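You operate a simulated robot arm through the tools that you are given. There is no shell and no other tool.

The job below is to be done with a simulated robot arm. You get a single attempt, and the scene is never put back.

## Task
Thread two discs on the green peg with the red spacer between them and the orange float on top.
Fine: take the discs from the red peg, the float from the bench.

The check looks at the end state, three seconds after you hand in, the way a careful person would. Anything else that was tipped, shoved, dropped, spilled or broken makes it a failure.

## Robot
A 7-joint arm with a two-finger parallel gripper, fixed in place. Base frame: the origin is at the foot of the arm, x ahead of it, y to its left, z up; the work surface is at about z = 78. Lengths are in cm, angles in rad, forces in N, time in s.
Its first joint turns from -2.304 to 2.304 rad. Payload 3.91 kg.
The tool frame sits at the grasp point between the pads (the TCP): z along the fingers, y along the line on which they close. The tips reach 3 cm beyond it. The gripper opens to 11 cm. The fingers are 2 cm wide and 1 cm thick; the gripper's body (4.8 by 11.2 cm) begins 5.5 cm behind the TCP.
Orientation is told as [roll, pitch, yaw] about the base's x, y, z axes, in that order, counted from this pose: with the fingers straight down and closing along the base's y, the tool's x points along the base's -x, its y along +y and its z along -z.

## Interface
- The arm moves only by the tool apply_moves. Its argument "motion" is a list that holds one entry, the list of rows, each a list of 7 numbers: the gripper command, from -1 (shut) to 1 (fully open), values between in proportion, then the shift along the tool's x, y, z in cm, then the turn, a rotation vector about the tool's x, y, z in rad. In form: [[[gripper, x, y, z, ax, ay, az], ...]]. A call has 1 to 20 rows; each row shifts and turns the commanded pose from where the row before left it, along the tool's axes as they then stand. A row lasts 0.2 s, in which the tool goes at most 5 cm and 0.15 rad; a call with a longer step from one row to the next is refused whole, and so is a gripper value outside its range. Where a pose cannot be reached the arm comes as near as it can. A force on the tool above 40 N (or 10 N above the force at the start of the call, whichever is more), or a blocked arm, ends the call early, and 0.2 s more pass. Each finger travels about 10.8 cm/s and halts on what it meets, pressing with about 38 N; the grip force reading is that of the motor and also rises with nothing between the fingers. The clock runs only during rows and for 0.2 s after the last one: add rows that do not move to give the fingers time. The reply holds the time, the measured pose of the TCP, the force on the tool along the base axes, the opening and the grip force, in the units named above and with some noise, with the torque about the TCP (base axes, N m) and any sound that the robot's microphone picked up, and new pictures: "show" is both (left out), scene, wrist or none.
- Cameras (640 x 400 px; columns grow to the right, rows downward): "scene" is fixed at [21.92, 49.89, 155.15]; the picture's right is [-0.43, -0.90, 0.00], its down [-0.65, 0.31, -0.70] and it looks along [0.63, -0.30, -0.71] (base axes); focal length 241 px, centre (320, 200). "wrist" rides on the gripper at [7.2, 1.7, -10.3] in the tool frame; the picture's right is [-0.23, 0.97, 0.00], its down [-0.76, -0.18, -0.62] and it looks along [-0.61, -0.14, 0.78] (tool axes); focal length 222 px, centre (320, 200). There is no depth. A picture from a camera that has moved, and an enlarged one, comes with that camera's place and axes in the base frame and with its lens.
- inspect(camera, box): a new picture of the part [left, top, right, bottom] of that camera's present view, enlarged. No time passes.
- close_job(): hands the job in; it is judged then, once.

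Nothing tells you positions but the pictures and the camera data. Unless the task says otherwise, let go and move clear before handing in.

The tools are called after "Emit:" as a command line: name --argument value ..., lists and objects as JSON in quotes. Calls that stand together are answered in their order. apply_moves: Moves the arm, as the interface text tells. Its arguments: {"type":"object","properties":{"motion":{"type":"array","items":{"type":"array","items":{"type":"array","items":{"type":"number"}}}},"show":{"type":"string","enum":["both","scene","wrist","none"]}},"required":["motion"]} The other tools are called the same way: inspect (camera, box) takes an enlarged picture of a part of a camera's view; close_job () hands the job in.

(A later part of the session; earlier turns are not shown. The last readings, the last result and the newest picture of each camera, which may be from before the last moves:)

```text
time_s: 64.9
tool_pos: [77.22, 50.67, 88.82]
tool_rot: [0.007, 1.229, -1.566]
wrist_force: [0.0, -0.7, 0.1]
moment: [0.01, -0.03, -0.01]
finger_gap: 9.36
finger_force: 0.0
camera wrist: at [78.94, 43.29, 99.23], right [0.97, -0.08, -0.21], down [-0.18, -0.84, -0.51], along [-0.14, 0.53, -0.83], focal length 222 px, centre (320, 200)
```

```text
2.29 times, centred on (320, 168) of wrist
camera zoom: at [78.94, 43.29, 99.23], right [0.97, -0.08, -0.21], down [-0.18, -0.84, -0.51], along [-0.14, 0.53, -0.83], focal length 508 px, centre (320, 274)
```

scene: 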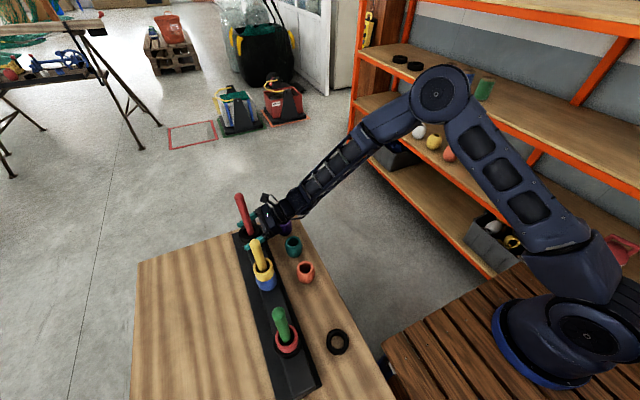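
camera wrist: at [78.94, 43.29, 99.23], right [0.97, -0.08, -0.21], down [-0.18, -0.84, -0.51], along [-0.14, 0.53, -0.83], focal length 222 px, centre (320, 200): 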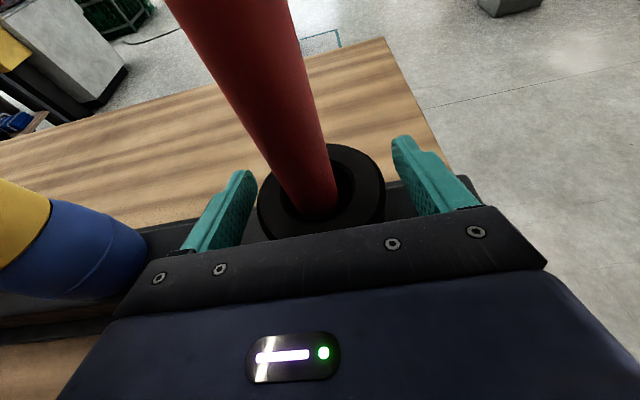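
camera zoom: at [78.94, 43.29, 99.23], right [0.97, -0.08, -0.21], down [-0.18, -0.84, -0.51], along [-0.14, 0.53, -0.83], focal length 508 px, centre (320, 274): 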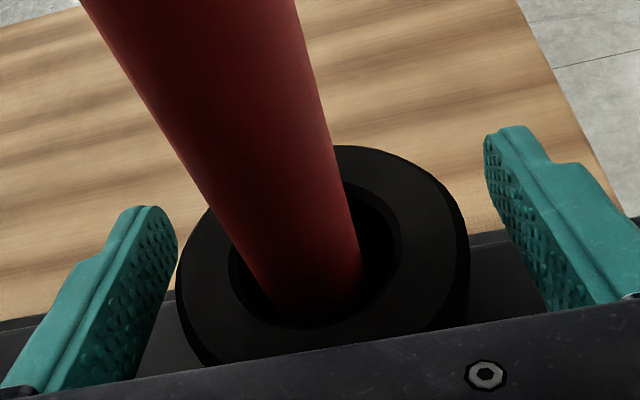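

Well placed at the top disc's upper edge. Close and lift a little, then verify that only one disc comes.

Emit:
apply_moves --motion '[[[0.3, 0.08, 0, -0.03, 0, 0, 0], [-0.2, 0, 0, 0, 0, 0, 0], [-1, 0, 0, 0, 0, 0, 0], [-1, 0, 0, 0, 0, 0, 0], [-1, 0, 0, 0, 0, 0, 0], [-1, 0.94, 0, -0.336, 0, 0, 0], [-1, 0.94, 0, -0.336, 0, 0, 0], [-1, 0.94, 0, -0.336, 0, 0, 0], [-1, 0, 0, 0, 0, 0, 0]]]'

Emit:
inspect --camera "scene" --box '[200, 180, 320, 255]'

Emit:
inspect --camera "wrist" --box '[180, 80, 460, 255]'

```text
time_s: 66.9
tool_pos: [77.18, 50.68, 92.18]
tool_rot: [0.006, 1.227, -1.563]
wrist_force: [-0.7, 0.2, -0.6]
moment: [0.02, 0.03, 0.0]
finger_gap: 7.04
finger_force: 38.5
camera wrist: at [78.94, 43.32, 102.43], right [0.97, -0.08, -0.21], down [-0.18, -0.84, -0.51], along [-0.14, 0.53, -0.83], focal length 222 px, centre (320, 200)
```

scene: 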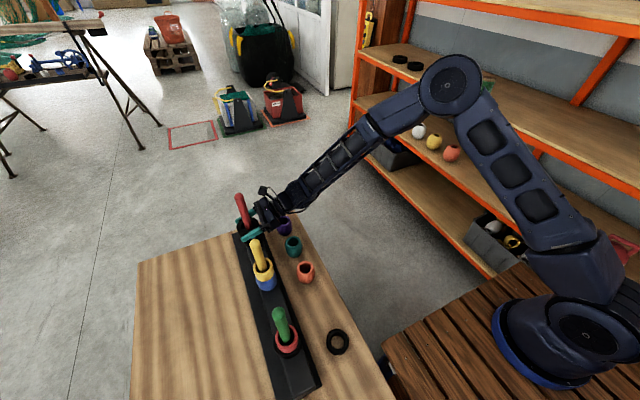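
wrist: 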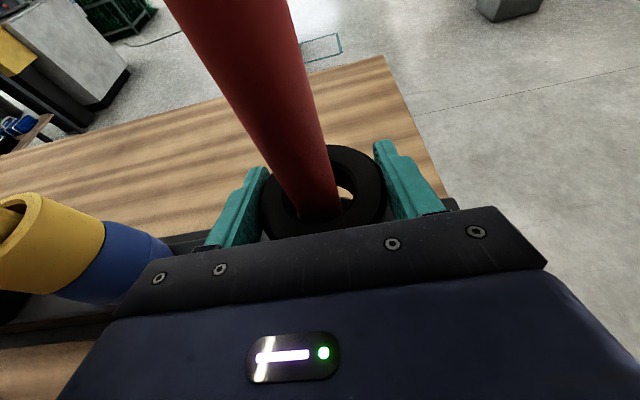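

```text
5.33 times, centred on (260, 218) of scene
camera zoom: at [21.92, 49.89, 155.15], right [-0.43, -0.9, 0.0], down [-0.65, 0.31, -0.7], along [0.63, -0.3, -0.71], focal length 1287 px, centre (640, 107)
```

zoom: 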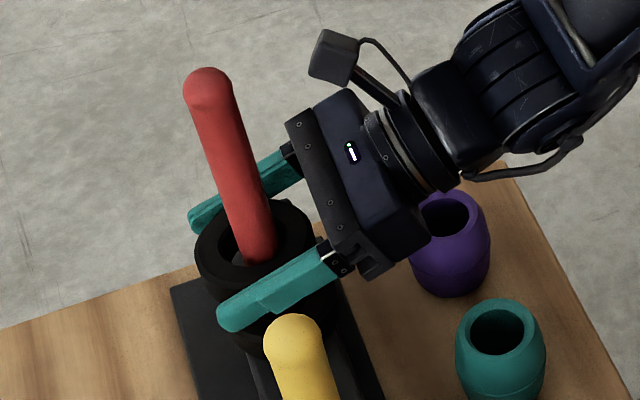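

```text
2.29 times, centred on (320, 168) of wrist
camera zoom: at [78.94, 43.32, 102.43], right [0.97, -0.08, -0.21], down [-0.18, -0.84, -0.51], along [-0.14, 0.53, -0.83], focal length 508 px, centre (320, 274)
```

zoom: 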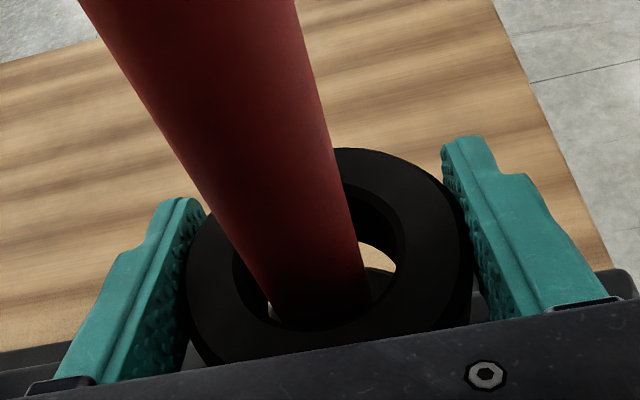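

Single disc in hand. Lifting clear of the red peg.

Emit:
apply_moves --motion '[[[-1, 1.96, 0, -0.697, 0, 0, 0], [-1, 1.96, 0, -0.697, 0, 0, 0], [-1, 1.96, 0, -0.697, 0, 0, 0], [-1, 1.96, 0, -0.697, 0, 0, 0], [-1, 1.96, 0, -0.697, 0, 0, 0], [-1, 1.96, 0, -0.697, 0, 0, 0], [-1, 1.96, 0, -0.697, 0, 0, 0], [-1, 1.96, 0, -0.697, 0, 0, 0], [-1, 1.96, 0, -0.697, 0, 0, 0], [-1, 1.96, 0, -0.697, 0, 0, 0], [-1, 0, 0, 0, 0, 0, 0]]]'

Emit:
inspect --camera "scene" --box '[190, 150, 310, 240]'

```text
time_s: 69.3
tool_pos: [77.24, 50.65, 112.93]
tool_rot: [0.004, 1.228, -1.567]
wrist_force: [0.9, 1.0, -0.9]
moment: [-0.02, 0.0, -0.02]
finger_gap: 7.05
finger_force: 38.1
camera wrist: at [78.92, 43.26, 123.16], right [0.97, -0.08, -0.21], down [-0.18, -0.84, -0.51], along [-0.14, 0.53, -0.83], focal length 222 px, centre (320, 200)
```

scene: 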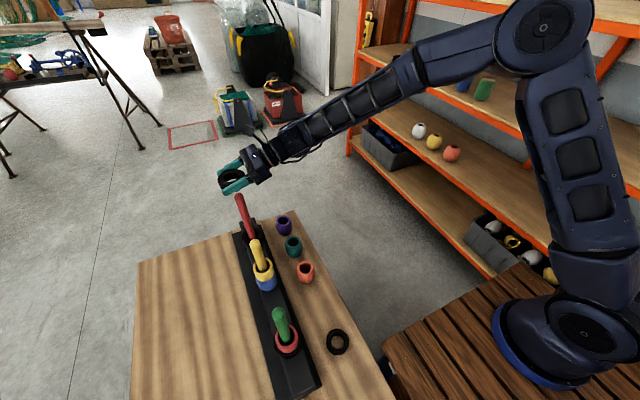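
wrist: 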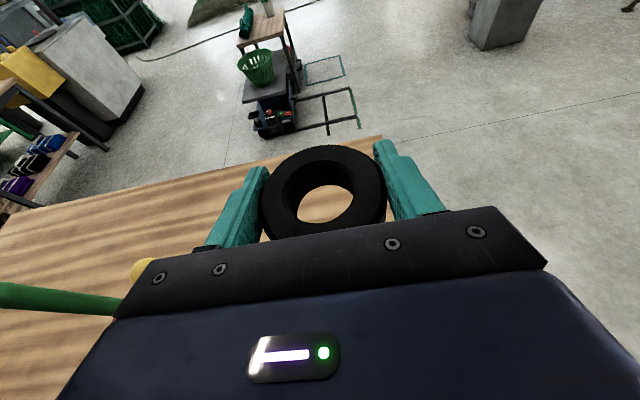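

```text
4.44 times, centred on (250, 195) of scene
camera zoom: at [21.92, 49.89, 155.15], right [-0.43, -0.9, 0.0], down [-0.65, 0.31, -0.7], along [0.63, -0.3, -0.71], focal length 1072 px, centre (631, 222)
```

zoom: 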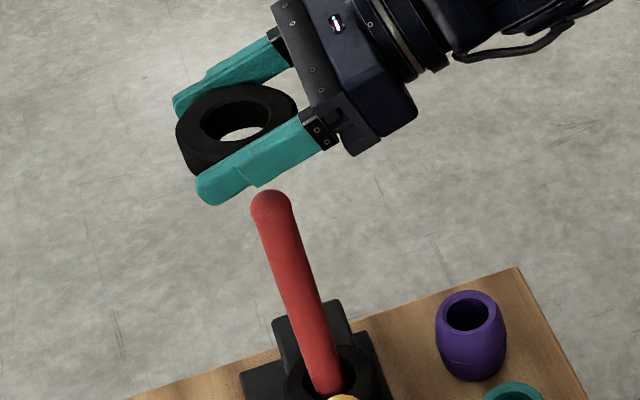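

Travelling back to the green peg with the second disc.

Emit:
apply_moves --motion '[[[-1, 0, -3.02, 0, 0, 0, 0], [-1, 0, -3.02, 0, 0, 0, 0], [-1, 0, -3.02, 0, 0, 0, 0], [-1, 0, -3.02, 0, 0, 0, 0], [-1, 0, -3.02, 0, 0, 0, 0], [-1, 0, -3.02, 0, 0, 0, 0], [-1, 0, -3.02, 0, 0, 0, 0], [-1, 0, -3.02, 0, 0, 0, 0], [-1, 0, -3.02, 0, 0, 0, 0], [-1, 0, -3.02, 0, 0, 0, 0], [-1, 0, -3.02, 0, 0, 0, 0], [-1, -0.1, -3.02, -0.28, 0, 0, 0], [-1, -1.413, 0, 0.504, 0, 0, 0], [-1, -1.413, 0, 0.504, 0, 0, 0], [-1, 0, 0, 0, 0, 0, 0]]]'

Emit:
inspect --camera "scene" --box '[230, 260, 330, 335]'

Emit:
inspect --camera "wrist" --box '[220, 110, 420, 250]'

```text
time_s: 72.5
tool_pos: [40.87, 50.37, 109.64]
tool_rot: [0.004, 1.229, -1.567]
wrist_force: [-0.4, 0.3, -1.2]
moment: [0.01, 0.01, -0.01]
finger_gap: 7.04
finger_force: 37.9
camera wrist: at [42.57, 42.96, 120.03], right [0.97, -0.08, -0.21], down [-0.18, -0.84, -0.51], along [-0.14, 0.53, -0.83], focal length 222 px, centre (320, 200)
```

scene: 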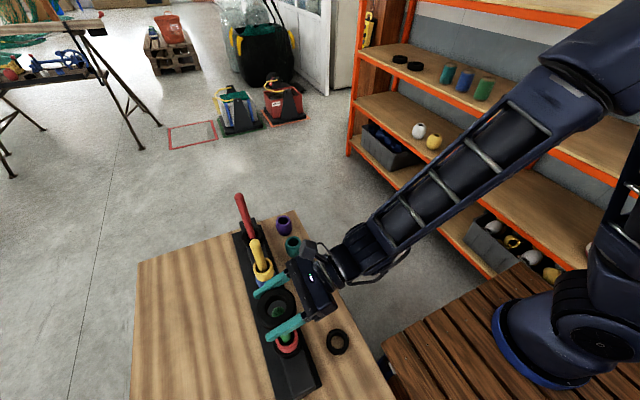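
wrist: 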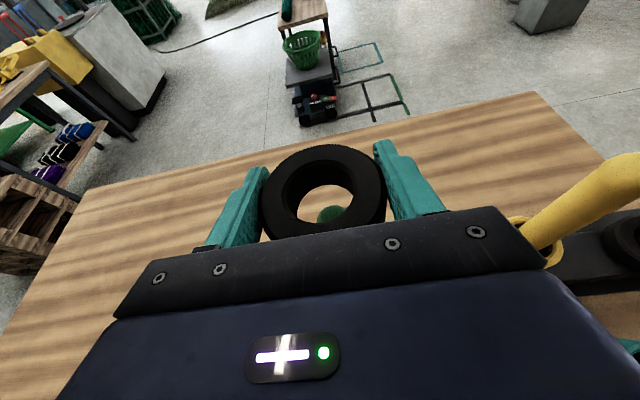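

```text
5.33 times, centred on (280, 298) of scene
camera zoom: at [21.92, 49.89, 155.15], right [-0.43, -0.9, 0.0], down [-0.65, 0.31, -0.7], along [0.63, -0.3, -0.71], focal length 1287 px, centre (533, -320)
```

zoom: 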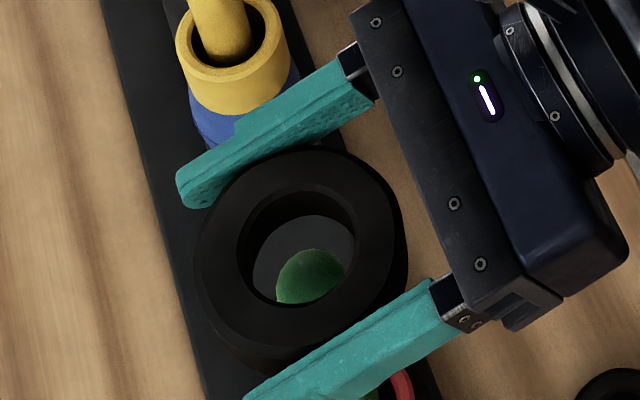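

```text
2.86 times, centred on (320, 180) of wrist
camera zoom: at [42.57, 42.96, 120.03], right [0.97, -0.08, -0.21], down [-0.18, -0.84, -0.51], along [-0.14, 0.53, -0.83], focal length 635 px, centre (320, 257)
```

zoom: 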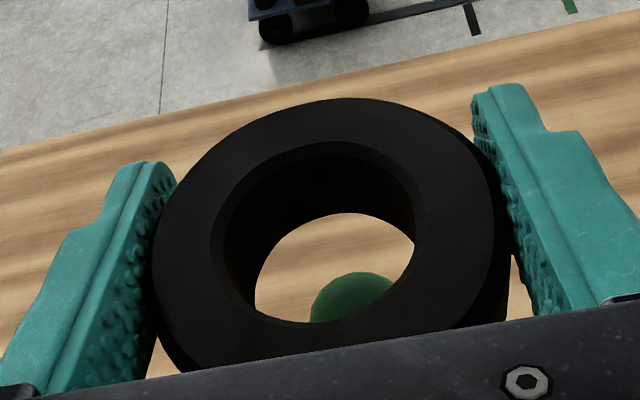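

Tip and hole line up well in both views. Lowering over the tip.

Emit:
apply_moves --motion '[[[-1, -0.942, 0, 0.32, 0, 0, 0], [-1, -0.942, 0, 0.32, 0, 0, 0], [-1, -0.942, 0, 0.32, 0, 0, 0], [-1, -0.942, 0, 0.336, 0, 0, 0], [-1, 0, 0, 0, 0, 0, 0]]]'

Emit:
inspect --camera "scene" --box '[230, 260, 330, 335]'

Emit:
inspect --camera "wrist" --box '[220, 110, 420, 250]'

```text
time_s: 73.7
tool_pos: [40.97, 50.14, 105.79]
tool_rot: [0.005, 1.229, -1.564]
wrist_force: [-0.5, 0.6, -1.0]
moment: [0.02, 0.01, -0.01]
finger_gap: 7.05
finger_force: 38.3
camera wrist: at [42.62, 42.8, 116.09], right [0.97, -0.08, -0.21], down [-0.18, -0.84, -0.51], along [-0.14, 0.53, -0.83], focal length 222 px, centre (320, 200)
```

scene: 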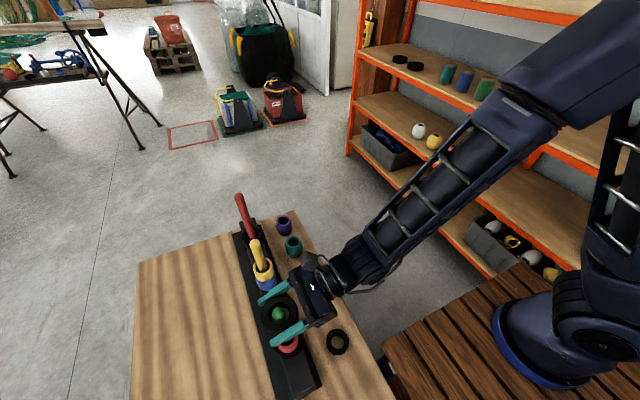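
wrist: 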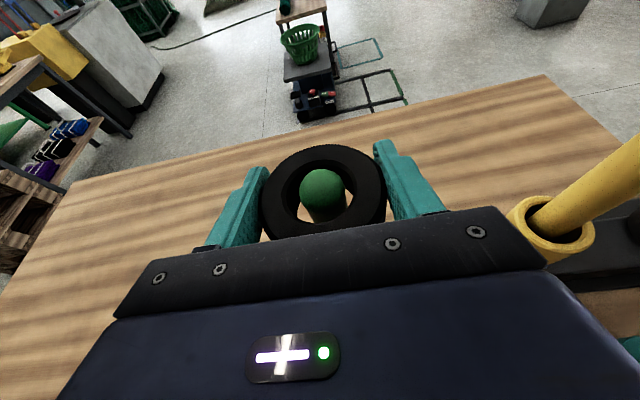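

```text
5.33 times, centred on (280, 298) of scene
camera zoom: at [21.92, 49.89, 155.15], right [-0.43, -0.9, 0.0], down [-0.65, 0.31, -0.7], along [0.63, -0.3, -0.71], focal length 1287 px, centre (533, -320)
```

zoom: 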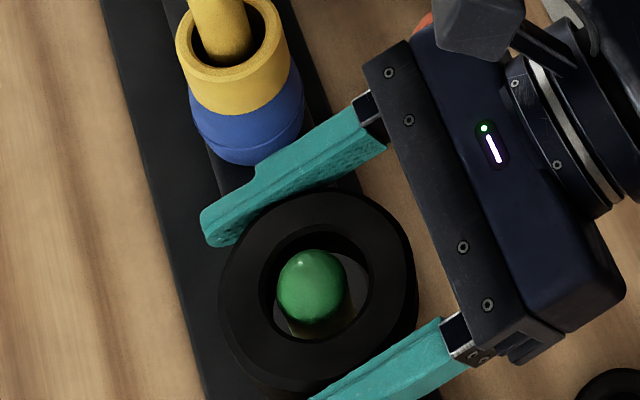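

```text
2.86 times, centred on (320, 180) of wrist
camera zoom: at [42.62, 42.8, 116.09], right [0.97, -0.08, -0.21], down [-0.18, -0.84, -0.51], along [-0.14, 0.53, -0.83], focal length 635 px, centre (320, 257)
```

zoom: 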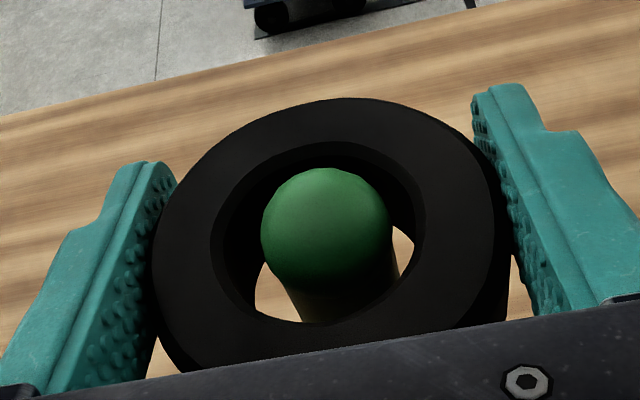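

Threaded. Lowering toward the spacer.

Emit:
apply_moves --motion '[[[-1, -0.942, 0, 0.336, 0, 0, 0], [-1, -1.884, 0, 0.672, 0, 0, 0], [-1, -1.884, 0, 0.672, 0, 0, 0], [-1, -1.884, 0, 0.672, 0, 0, 0], [-1, -1.884, 0, 0.672, 0, 0, 0], [-1, -0.942, 0, 0.336, 0, 0, 0], [-1, 0, 0, 0, 0, 0, 0]]]'

Emit:
inspect --camera "scene" --box '[240, 290, 340, 365]'

Emit:
inspect --camera "wrist" --box '[220, 110, 420, 250]'

```text
time_s: 75.3
tool_pos: [40.92, 50.16, 95.67]
tool_rot: [0.007, 1.23, -1.565]
wrist_force: [0.2, 0.5, -0.7]
moment: [0.04, -0.03, -0.01]
finger_gap: 7.03
finger_force: 38.1
camera wrist: at [42.68, 42.82, 106.13], right [0.97, -0.08, -0.21], down [-0.18, -0.84, -0.51], along [-0.14, 0.53, -0.83], focal length 222 px, centre (320, 200)
```

scene: 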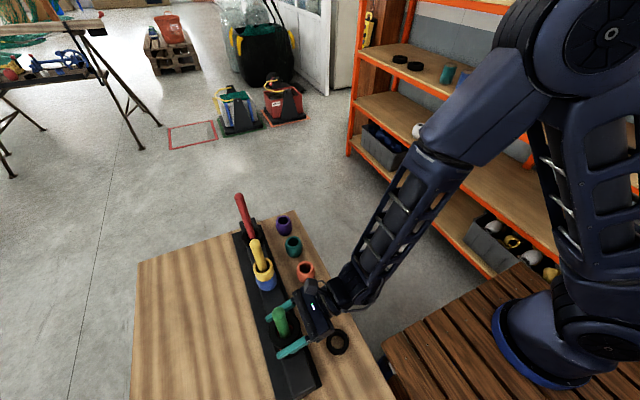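
wrist: 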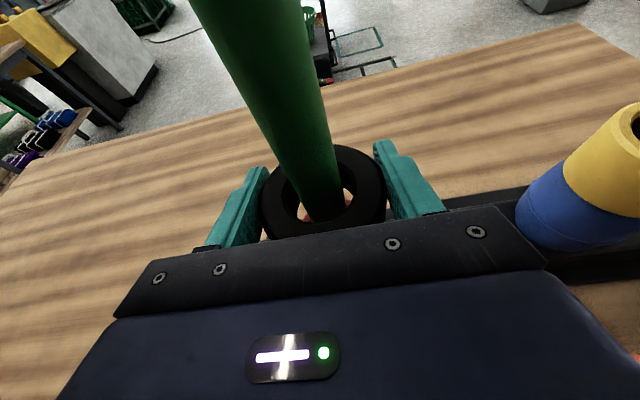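

```text
5.33 times, centred on (290, 328) of scene
camera zoom: at [21.92, 49.89, 155.15], right [-0.43, -0.9, 0.0], down [-0.65, 0.31, -0.7], along [0.63, -0.3, -0.71], focal length 1287 px, centre (480, -480)
```

zoom: 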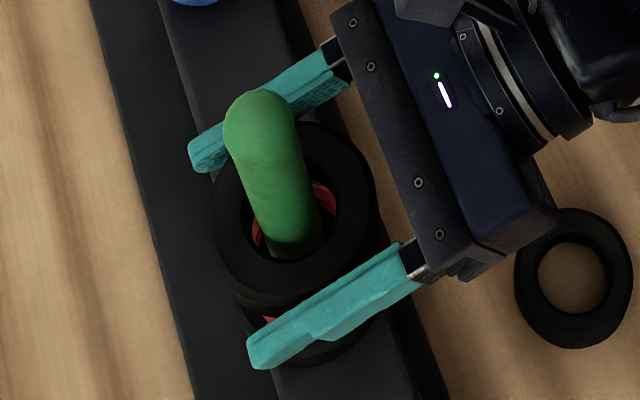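

```text
2.86 times, centred on (320, 180) of wrist
camera zoom: at [42.68, 42.82, 106.13], right [0.97, -0.08, -0.21], down [-0.18, -0.84, -0.51], along [-0.14, 0.53, -0.83], focal length 635 px, centre (320, 257)
```

zoom: 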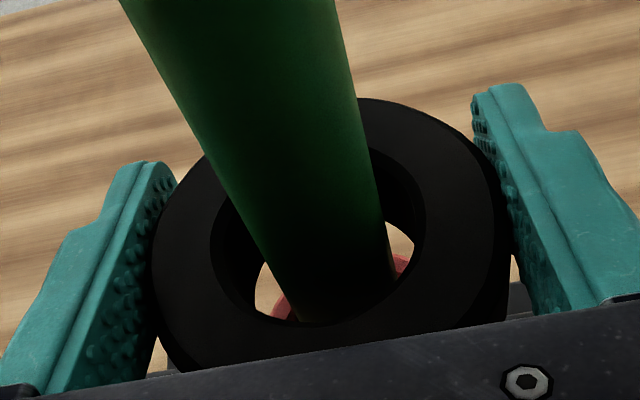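

Spacer's red rim shows just below. I descend in small steps until it is about to touch.

Emit:
apply_moves --motion '[[[-1, -0.47, 0, 0.168, 0, 0, 0], [-1, -0.47, 0, 0.168, 0, 0, 0], [-1, -0.38, 0, 0.134, 0, 0, 0], [-1, 0, 0, 0, 0, 0, 0]]]'

Emit:
inspect --camera "scene" --box '[240, 290, 340, 365]'

Emit:
inspect --camera "wrist" --box '[220, 110, 420, 250]'

```text
time_s: 76.3
tool_pos: [40.94, 50.39, 94.29]
tool_rot: [0.008, 1.228, -1.563]
wrist_force: [-0.8, -0.5, -0.8]
moment: [-0.03, 0.03, 0.01]
finger_gap: 7.03
finger_force: 37.5
camera wrist: at [42.63, 42.92, 104.72], right [0.97, -0.08, -0.21], down [-0.18, -0.84, -0.51], along [-0.14, 0.53, -0.83], focal length 222 px, centre (320, 200)
```

scene: 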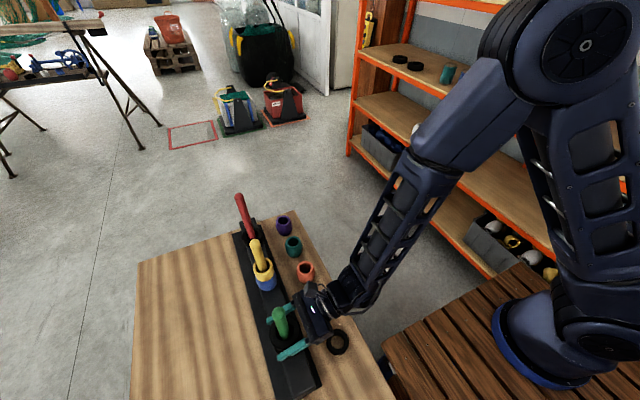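
wrist: 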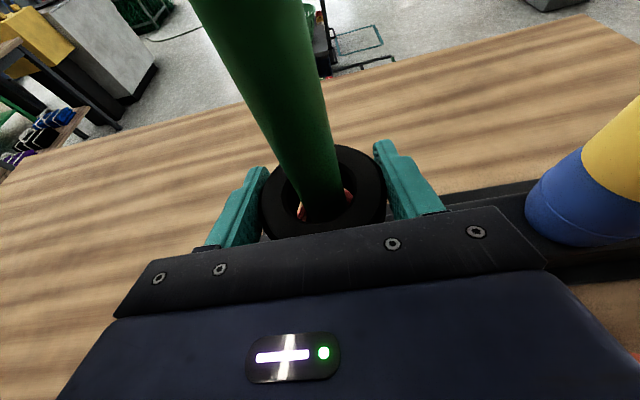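

```text
5.33 times, centred on (290, 328) of scene
camera zoom: at [21.92, 49.89, 155.15], right [-0.43, -0.9, 0.0], down [-0.65, 0.31, -0.7], along [0.63, -0.3, -0.71], focal length 1287 px, centre (480, -480)
```

zoom: 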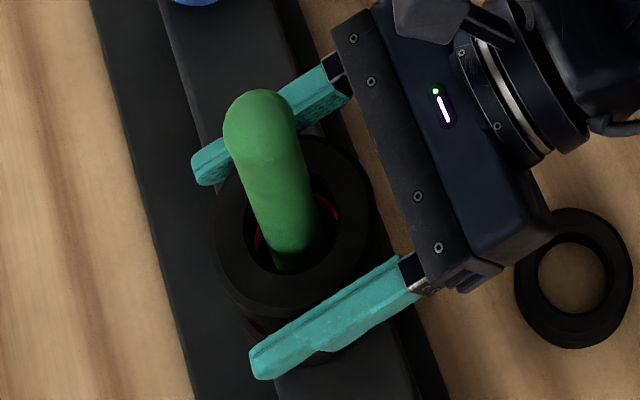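

```text
2.86 times, centred on (320, 180) of wrist
camera zoom: at [42.63, 42.92, 104.72], right [0.97, -0.08, -0.21], down [-0.18, -0.84, -0.51], along [-0.14, 0.53, -0.83], focal length 635 px, centre (320, 257)
```

zoom: 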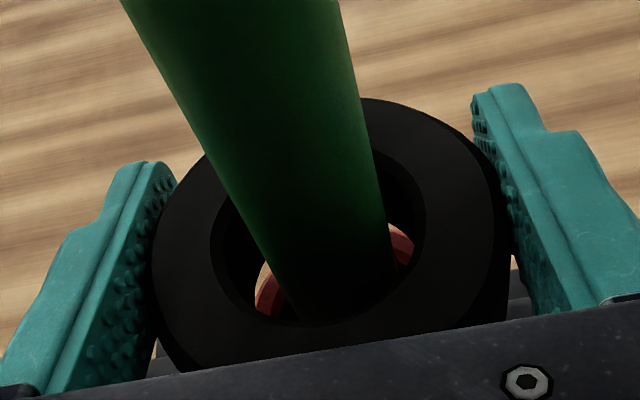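

Not touching yet. A few more 2 mm steps.

Emit:
apply_moves --motion '[[[-1, -0.19, 0, 0.05, 0, 0, 0], [-1, -0.19, 0, 0.05, 0, 0, 0], [-1, -0.19, 0, 0.05, 0, 0, 0], [-1, 0, 0, 0, 0, 0, 0]]]' --show "wrist"

Emit:
inspect --camera "wrist" --box '[220, 110, 420, 250]'

```text
time_s: 77.3
tool_pos: [40.92, 50.19, 93.76]
tool_rot: [0.005, 1.23, -1.564]
wrist_force: [0.3, -0.8, -0.7]
moment: [0.0, -0.04, -0.02]
finger_gap: 7.05
finger_force: 37.8
camera wrist: at [42.63, 42.8, 104.13], right [0.97, -0.08, -0.21], down [-0.18, -0.84, -0.51], along [-0.14, 0.53, -0.83], focal length 222 px, centre (320, 200)
```

wrist: 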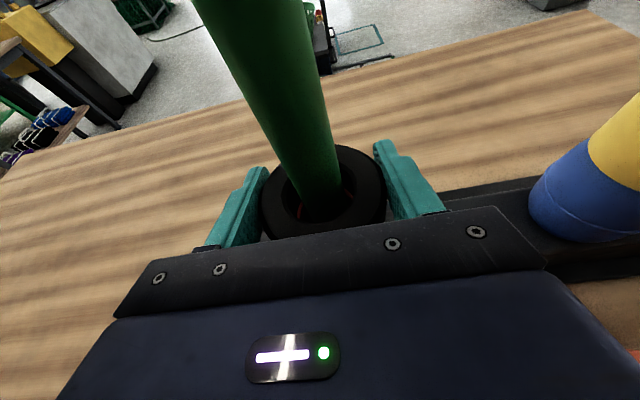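

```text
2.86 times, centred on (320, 180) of wrist
camera zoom: at [42.63, 42.8, 104.13], right [0.97, -0.08, -0.21], down [-0.18, -0.84, -0.51], along [-0.14, 0.53, -0.83], focal length 635 px, centre (320, 257)
```

zoom: 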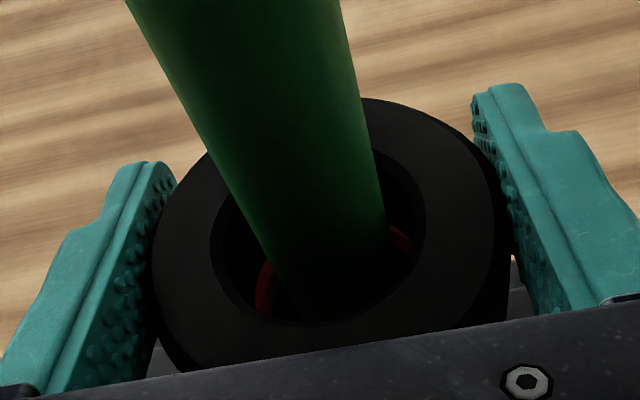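

Almost touching. Two tiny steps more, then release and back out.

Emit:
apply_moves --motion '[[[-1, -0.14, 0, 0.05, 0, 0, 0], [-1, -0.14, 0, 0.05, 0, 0, 0], [-1, 0, 0, 0, 0, 0, 0]]]' --show "none"

```text
time_s: 78.1
tool_pos: [40.92, 50.32, 93.49]
tool_rot: [0.007, 1.23, -1.564]
wrist_force: [0.1, -0.5, -0.3]
moment: [0.0, -0.05, 0.02]
finger_gap: 7.02
finger_force: 38.6
```

No contact force yet, only a hair left. Releasing, then backing straight out along -y.

Emit:
apply_moves --motion '[[[-0.1, 0, 0, 0, 0, 0, 0], [0.3, 0, 0, 0, 0, 0, 0], [0.7, 0, 0, 0, 0, 0, 0], [0.7, 0, 0, 0, 0, 0, 0], [0.7, -0.62, 0, -1.88, 0, 0, 0], [0.7, -0.62, 0, -1.88, 0, 0, 0], [0.7, -0.62, 0, -1.88, 0, 0, 0], [0.7, -0.62, 0, -1.88, 0, 0, 0], [0.7, -0.62, 0, -1.88, 0, 0, 0], [0.7, -0.62, 0, -1.88, 0, 0, 0], [0.7, -0.62, 0, -1.88, 0, 0, 0], [0.7, 0, 0, 0, 0, 0, 0]]]'

Emit:
inspect --camera "wrist" --box '[200, 20, 440, 190]'

Emit:
inspect --camera "scene" --box '[240, 290, 360, 365]'

```text
time_s: 80.7
tool_pos: [42.04, 37.39, 93.58]
tool_rot: [0.007, 1.228, -1.564]
wrist_force: [1.0, -0.9, 0.4]
moment: [0.0, 0.01, 0.03]
finger_gap: 9.37
finger_force: 0.0
out of reach, approached as far as the arm can: row 11
camera wrist: at [43.8, 29.95, 103.95], right [0.97, -0.08, -0.21], down [-0.18, -0.84, -0.51], along [-0.14, 0.53, -0.83], focal length 222 px, centre (320, 200)
```

scene: 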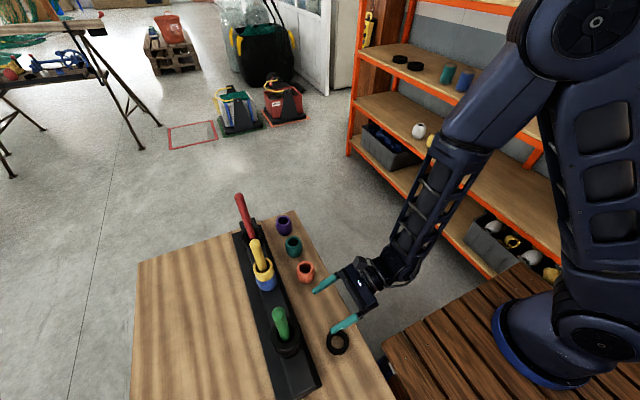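
wrist: 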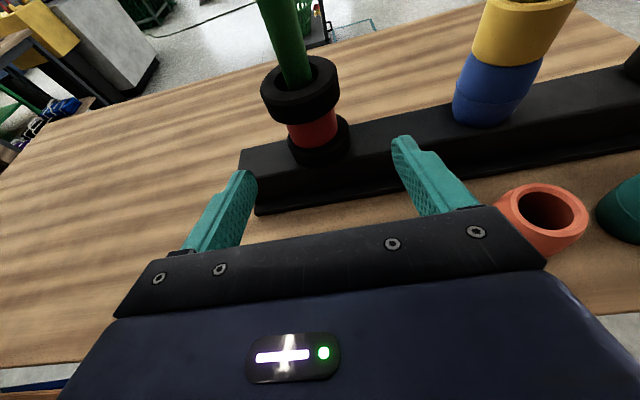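

```text
2.35 times, centred on (320, 105) of wrist
camera zoom: at [43.8, 29.95, 103.95], right [0.97, -0.08, -0.21], down [-0.18, -0.84, -0.51], along [-0.14, 0.53, -0.83], focal length 523 px, centre (320, 424)
```

zoom: 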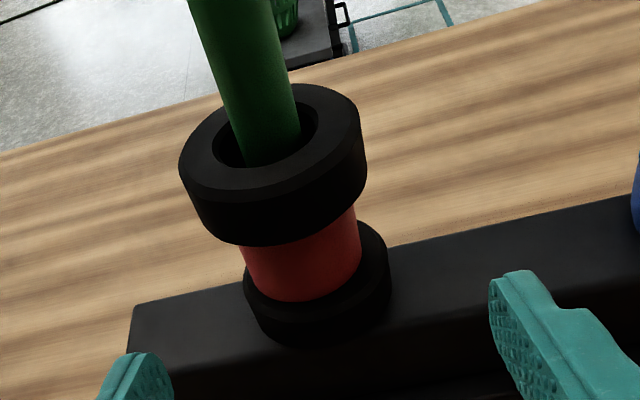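

```text
5.33 times, centred on (300, 328) of scene
camera zoom: at [21.92, 49.89, 155.15], right [-0.43, -0.9, 0.0], down [-0.65, 0.31, -0.7], along [0.63, -0.3, -0.71], focal length 1287 px, centre (427, -480)
```

zoom: 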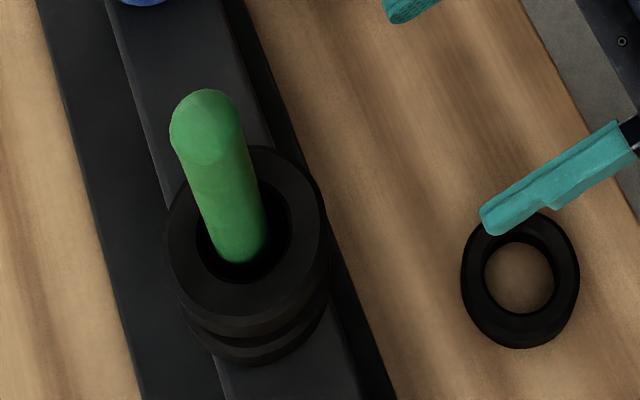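

The green peg now has disc, red spacer, disc, all seated well. Last is the orange float, about (59, 37.3), 6 cm tall; I move above it.

Emit:
apply_moves --motion '[[[0.6, 0, 3.4, 0, 0, 0, 0], [0.6, 0, 3.4, 0, 0, 0, 0], [0.6, 0, 3.4, 0, 0, 0, 0], [0.6, 0, 3.4, 0, 0, 0, 0], [0.6, 0, 3.4, 0, 0, 0, 0], [0.6, -0.9, 0, -2.5, 0, 0, 0], [0.6, -0.9, 0, -2.5, 0, 0, 0], [0.6, 0, 0, 0, 0, 0, 0]]]'

Emit:
inspect --camera "wrist" --box '[200, 100, 440, 250]'

Emit:
inspect --camera "scene" --box '[250, 230, 370, 305]'

```text
time_s: 82.5
tool_pos: [59.0, 32.02, 93.52]
tool_rot: [0.008, 1.229, -1.564]
wrist_force: [-0.2, 0.2, 0.1]
moment: [-0.01, -0.02, 0.01]
finger_gap: 8.81
finger_force: 0.1
camera wrist: at [60.72, 24.62, 103.97], right [0.97, -0.08, -0.21], down [-0.18, -0.84, -0.51], along [-0.14, 0.53, -0.83], focal length 222 px, centre (320, 200)
```

scene: 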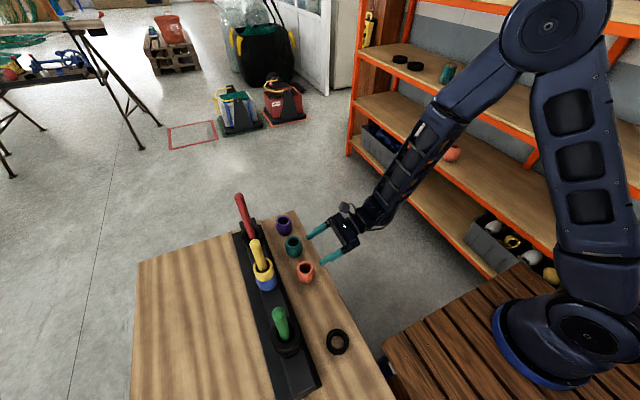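
wrist: 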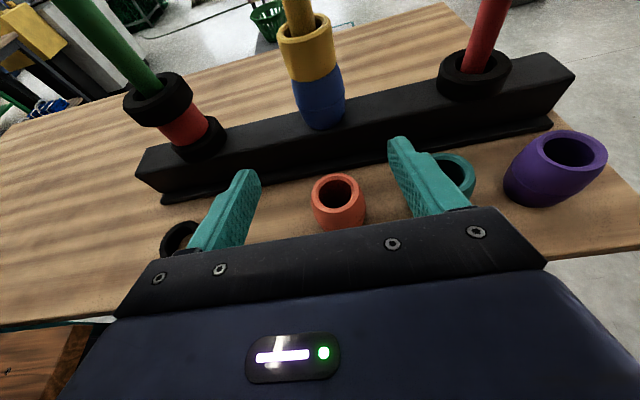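

```text
2.67 times, centred on (320, 175) of wrist
camera zoom: at [60.72, 24.62, 103.97], right [0.97, -0.08, -0.21], down [-0.18, -0.84, -0.51], along [-0.14, 0.53, -0.83], focal length 592 px, centre (320, 267)
```

zoom: 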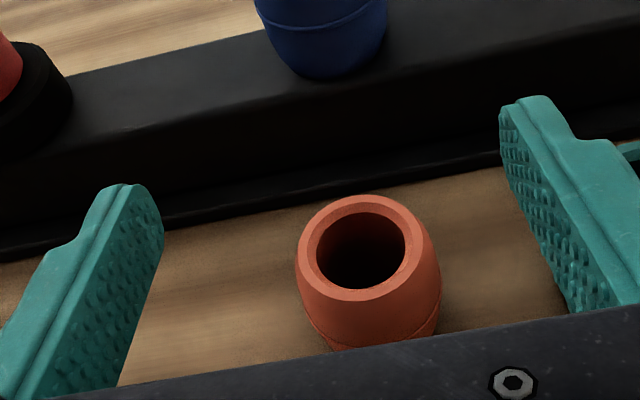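

```text
5.33 times, centred on (310, 268) of scene
camera zoom: at [21.92, 49.89, 155.15], right [-0.43, -0.9, 0.0], down [-0.65, 0.31, -0.7], along [0.63, -0.3, -0.71], focal length 1287 px, centre (373, -160)
```

zoom: 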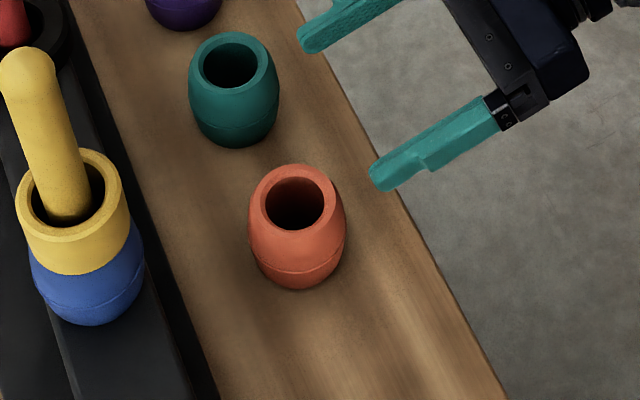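

The float is at about (59, 37.4). I move over it and partly descend.

Emit:
apply_moves --motion '[[[0.6, 0.89, 0.02, 2.5, 0, 0, 0], [0.6, 0.89, 0.02, 2.5, 0, 0, 0], [0.6, -1.884, 0, 0.672, 0, 0, 0], [0.6, -1.884, 0, 0.672, 0, 0, 0], [0.6, -1.884, 0, 0.672, 0, 0, 0], [0.6, -1.884, 0, 0.672, 0, 0, 0], [0.6, 0, 0, 0, 0, 0, 0]]]'

Emit:
inspect --camera "wrist" --box '[200, 100, 440, 250]'

Emit:
inspect --camera "scene" --box '[250, 240, 370, 315]'

```text
time_s: 84.1
tool_pos: [59.07, 37.41, 85.6]
tool_rot: [0.007, 1.228, -1.562]
wrist_force: [-0.5, -0.6, 0.2]
moment: [0.03, 0.0, 0.04]
finger_gap: 8.78
finger_force: 0.0
camera wrist: at [60.82, 29.97, 95.99], right [0.97, -0.08, -0.21], down [-0.18, -0.84, -0.51], along [-0.14, 0.53, -0.83], focal length 222 px, centre (320, 200)
```

scene: 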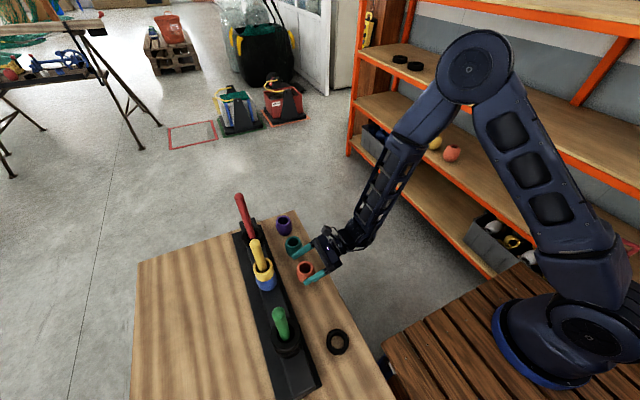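
wrist: 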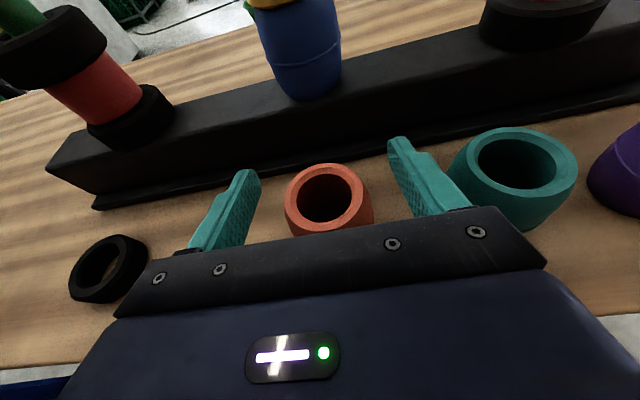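

```text
2.67 times, centred on (320, 175) of wrist
camera zoom: at [60.82, 29.97, 95.99], right [0.97, -0.08, -0.21], down [-0.18, -0.84, -0.51], along [-0.14, 0.53, -0.83], focal length 592 px, centre (320, 267)
```

zoom: 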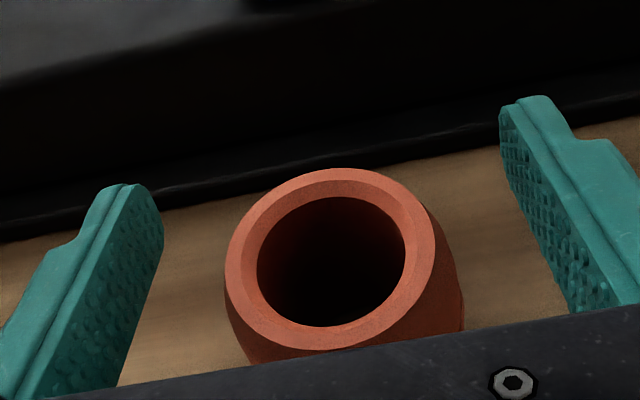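

```text
5.33 times, centred on (310, 278) of scene
camera zoom: at [21.92, 49.89, 155.15], right [-0.43, -0.9, 0.0], down [-0.65, 0.31, -0.7], along [0.63, -0.3, -0.71], focal length 1287 px, centre (373, -213)
```

zoom: 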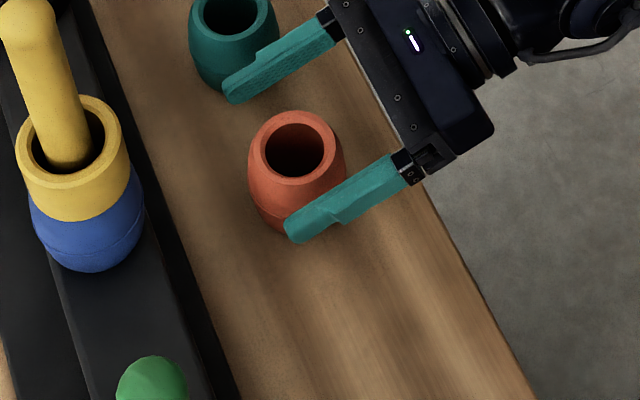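

Centred. Descending to mid-height of the float.

Emit:
apply_moves --motion '[[[0.6, -1.6, 0, 0.57, 0, 0, 0], [0.6, -1.6, 0, 0.57, 0, 0, 0], [0.6, -0.75, 0, 0.27, 0, 0, 0], [0.6, 0, 0, 0, 0, 0, 0]]]'

Emit:
inspect --camera "wrist" --box '[200, 100, 440, 250]'

Emit:
inspect --camera "scene" --box '[250, 240, 370, 315]'

```text
time_s: 85.1
tool_pos: [58.94, 37.35, 81.39]
tool_rot: [0.005, 1.229, -1.566]
wrist_force: [-0.1, 0.3, 0.2]
moment: [0.01, 0.01, 0.01]
finger_gap: 8.82
finger_force: 0.1
camera wrist: at [60.73, 30.01, 91.79], right [0.97, -0.08, -0.21], down [-0.18, -0.84, -0.51], along [-0.14, 0.53, -0.83], focal length 222 px, centre (320, 200)
```

scene: 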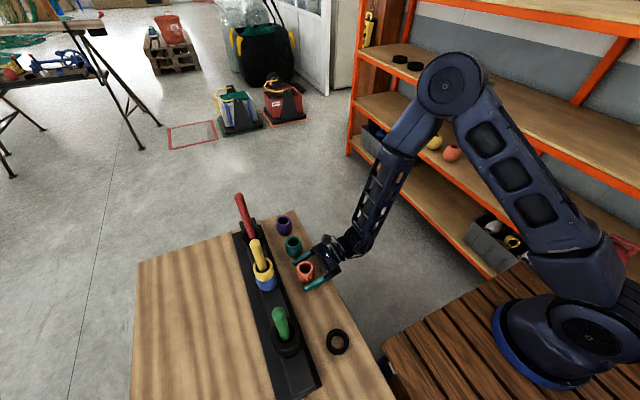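
wrist: 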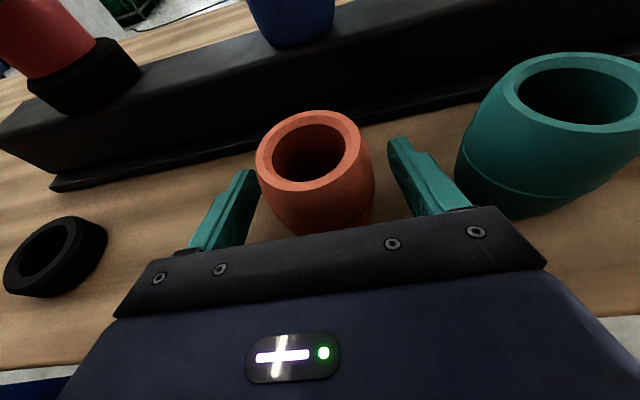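

```text
2.67 times, centred on (320, 175) of wrist
camera zoom: at [60.73, 30.01, 91.79], right [0.97, -0.08, -0.21], down [-0.18, -0.84, -0.51], along [-0.14, 0.53, -0.83], focal length 592 px, centre (320, 267)
```

zoom: 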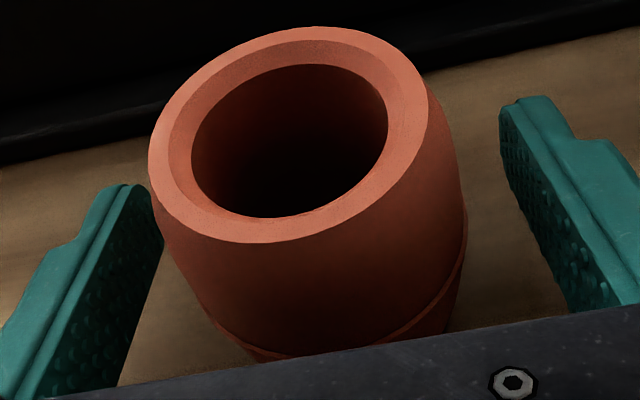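

```text
5.33 times, centred on (310, 278) of scene
camera zoom: at [21.92, 49.89, 155.15], right [-0.43, -0.9, 0.0], down [-0.65, 0.31, -0.7], along [0.63, -0.3, -0.71], focal length 1287 px, centre (373, -213)
```

zoom: 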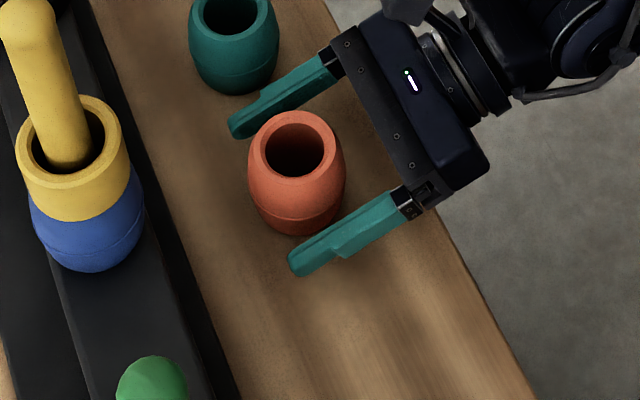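

Float is well between the fingers. Closing after a tiny x correction.

Emit:
apply_moves --motion '[[[0.6, 0.03, 0.12, 0.09, 0, 0, 0], [0.3, 0, 0, 0, 0, 0, 0], [0, 0, 0, 0, 0, 0, 0], [-1, 0, 0, 0, 0, 0, 0], [-1, 0, 0, 0, 0, 0, 0], [-1, 0, 0, 0, 0, 0, 0]]]'

Emit:
inspect --camera "wrist" --box '[200, 100, 440, 250]'

```text
time_s: 86.5
tool_pos: [59.12, 37.47, 81.52]
tool_rot: [0.007, 1.228, -1.565]
wrist_force: [0.5, 0.3, 0.5]
moment: [-0.01, -0.03, 0.03]
finger_gap: 5.85
finger_force: 37.8
camera wrist: at [60.87, 30.1, 91.84], right [0.97, -0.08, -0.21], down [-0.18, -0.84, -0.51], along [-0.14, 0.53, -0.83], focal length 222 px, centre (320, 200)
```

scene: 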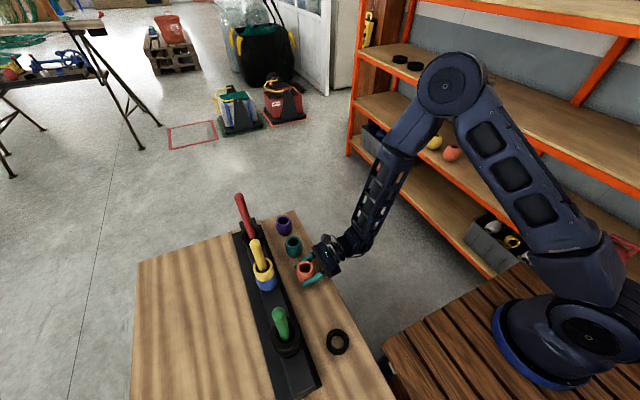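
wrist: 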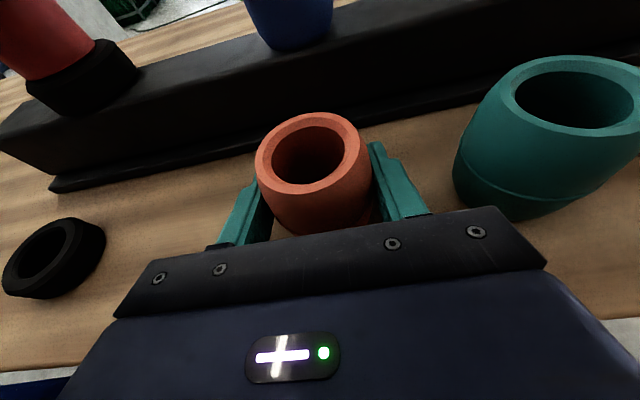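

```text
2.67 times, centred on (320, 175) of wrist
camera zoom: at [60.87, 30.1, 91.84], right [0.97, -0.08, -0.21], down [-0.18, -0.84, -0.51], along [-0.14, 0.53, -0.83], focal length 592 px, centre (320, 267)
```

zoom: 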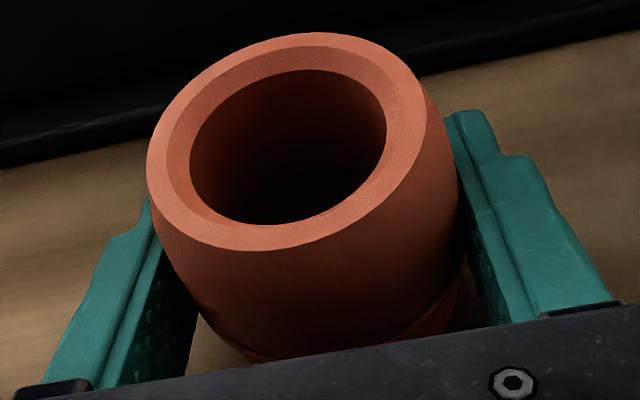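

Gripped at 5.85 cm. Lifting to above peg height.

Emit:
apply_moves --motion '[[[-1, 0.942, 0, -0.336, 0, 0, 0], [-1, 2.32, 0, -0.827, 0, 0, 0], [-1, 2.32, 0, -0.827, 0, 0, 0], [-1, 2.32, 0, -0.827, 0, 0, 0], [-1, 2.32, 0, -0.827, 0, 0, 0], [-1, 2.32, 0, -0.827, 0, 0, 0], [-1, 2.32, 0, -0.827, 0, 0, 0], [-1, 2.32, 0, -0.827, 0, 0, 0], [-1, 2.32, 0, -0.827, 0, 0, 0], [-1, 2.32, 0, -0.827, 0, 0, 0], [-1, 2.32, 0, -0.827, 0, 0, 0], [-1, 2.32, 0, -0.827, 0, 0, 0], [-1, 2.32, 0, -0.827, 0, 0, 0], [-1, 1.3, 0, -0.463, 0, 0, 0], [-1, 0, 0, 0, 0, 0, 0]]]'

Emit:
inspect --camera "wrist" --box '[200, 100, 440, 250]'

Emit:
inspect --camera "scene" --box '[240, 190, 400, 290]'

```text
time_s: 89.7
tool_pos: [59.01, 37.47, 113.5]
tool_rot: [0.008, 1.228, -1.565]
wrist_force: [0.2, -0.2, -0.4]
moment: [0.02, -0.01, -0.02]
finger_gap: 5.86
finger_force: 38.2
camera wrist: at [60.81, 30.09, 123.75], right [0.97, -0.08, -0.21], down [-0.18, -0.84, -0.51], along [-0.14, 0.53, -0.83], focal length 222 px, centre (320, 200)
```

scene: 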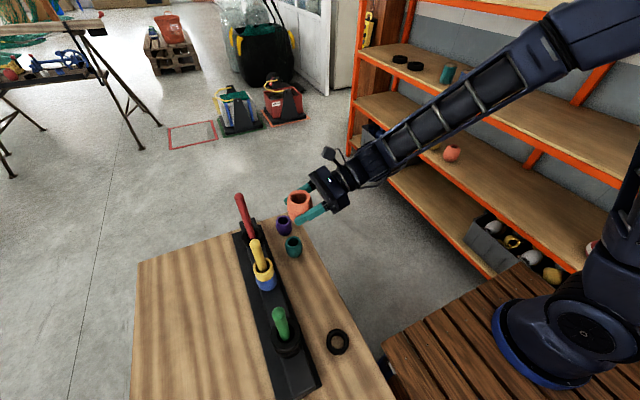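
wrist: 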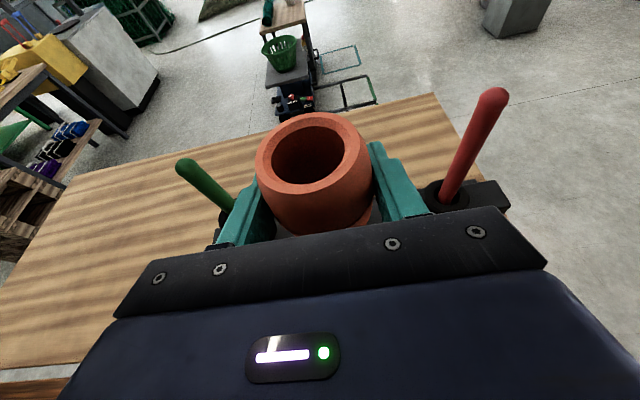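

```text
2.67 times, centred on (320, 175) of wrist
camera zoom: at [60.81, 30.09, 123.75], right [0.97, -0.08, -0.21], down [-0.18, -0.84, -0.51], along [-0.14, 0.53, -0.83], focal length 592 px, centre (320, 267)
```

zoom: 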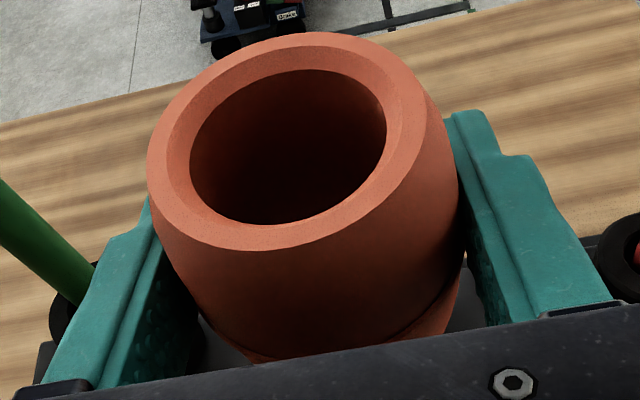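

```text
4.00 times, centred on (320, 240) of scene
camera zoom: at [21.92, 49.89, 155.15], right [-0.43, -0.9, 0.0], down [-0.65, 0.31, -0.7], along [0.63, -0.3, -0.71], focal length 965 px, centre (320, 40)
```

zoom: 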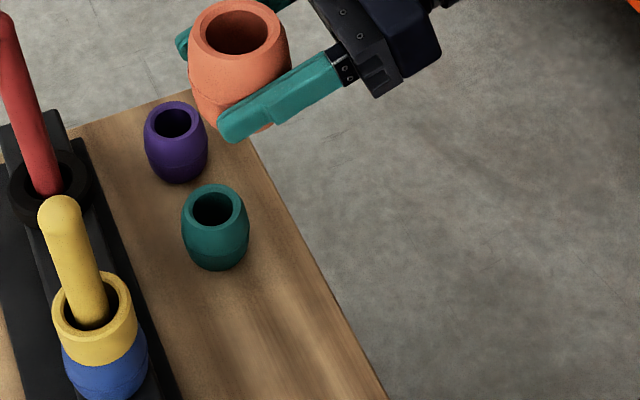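

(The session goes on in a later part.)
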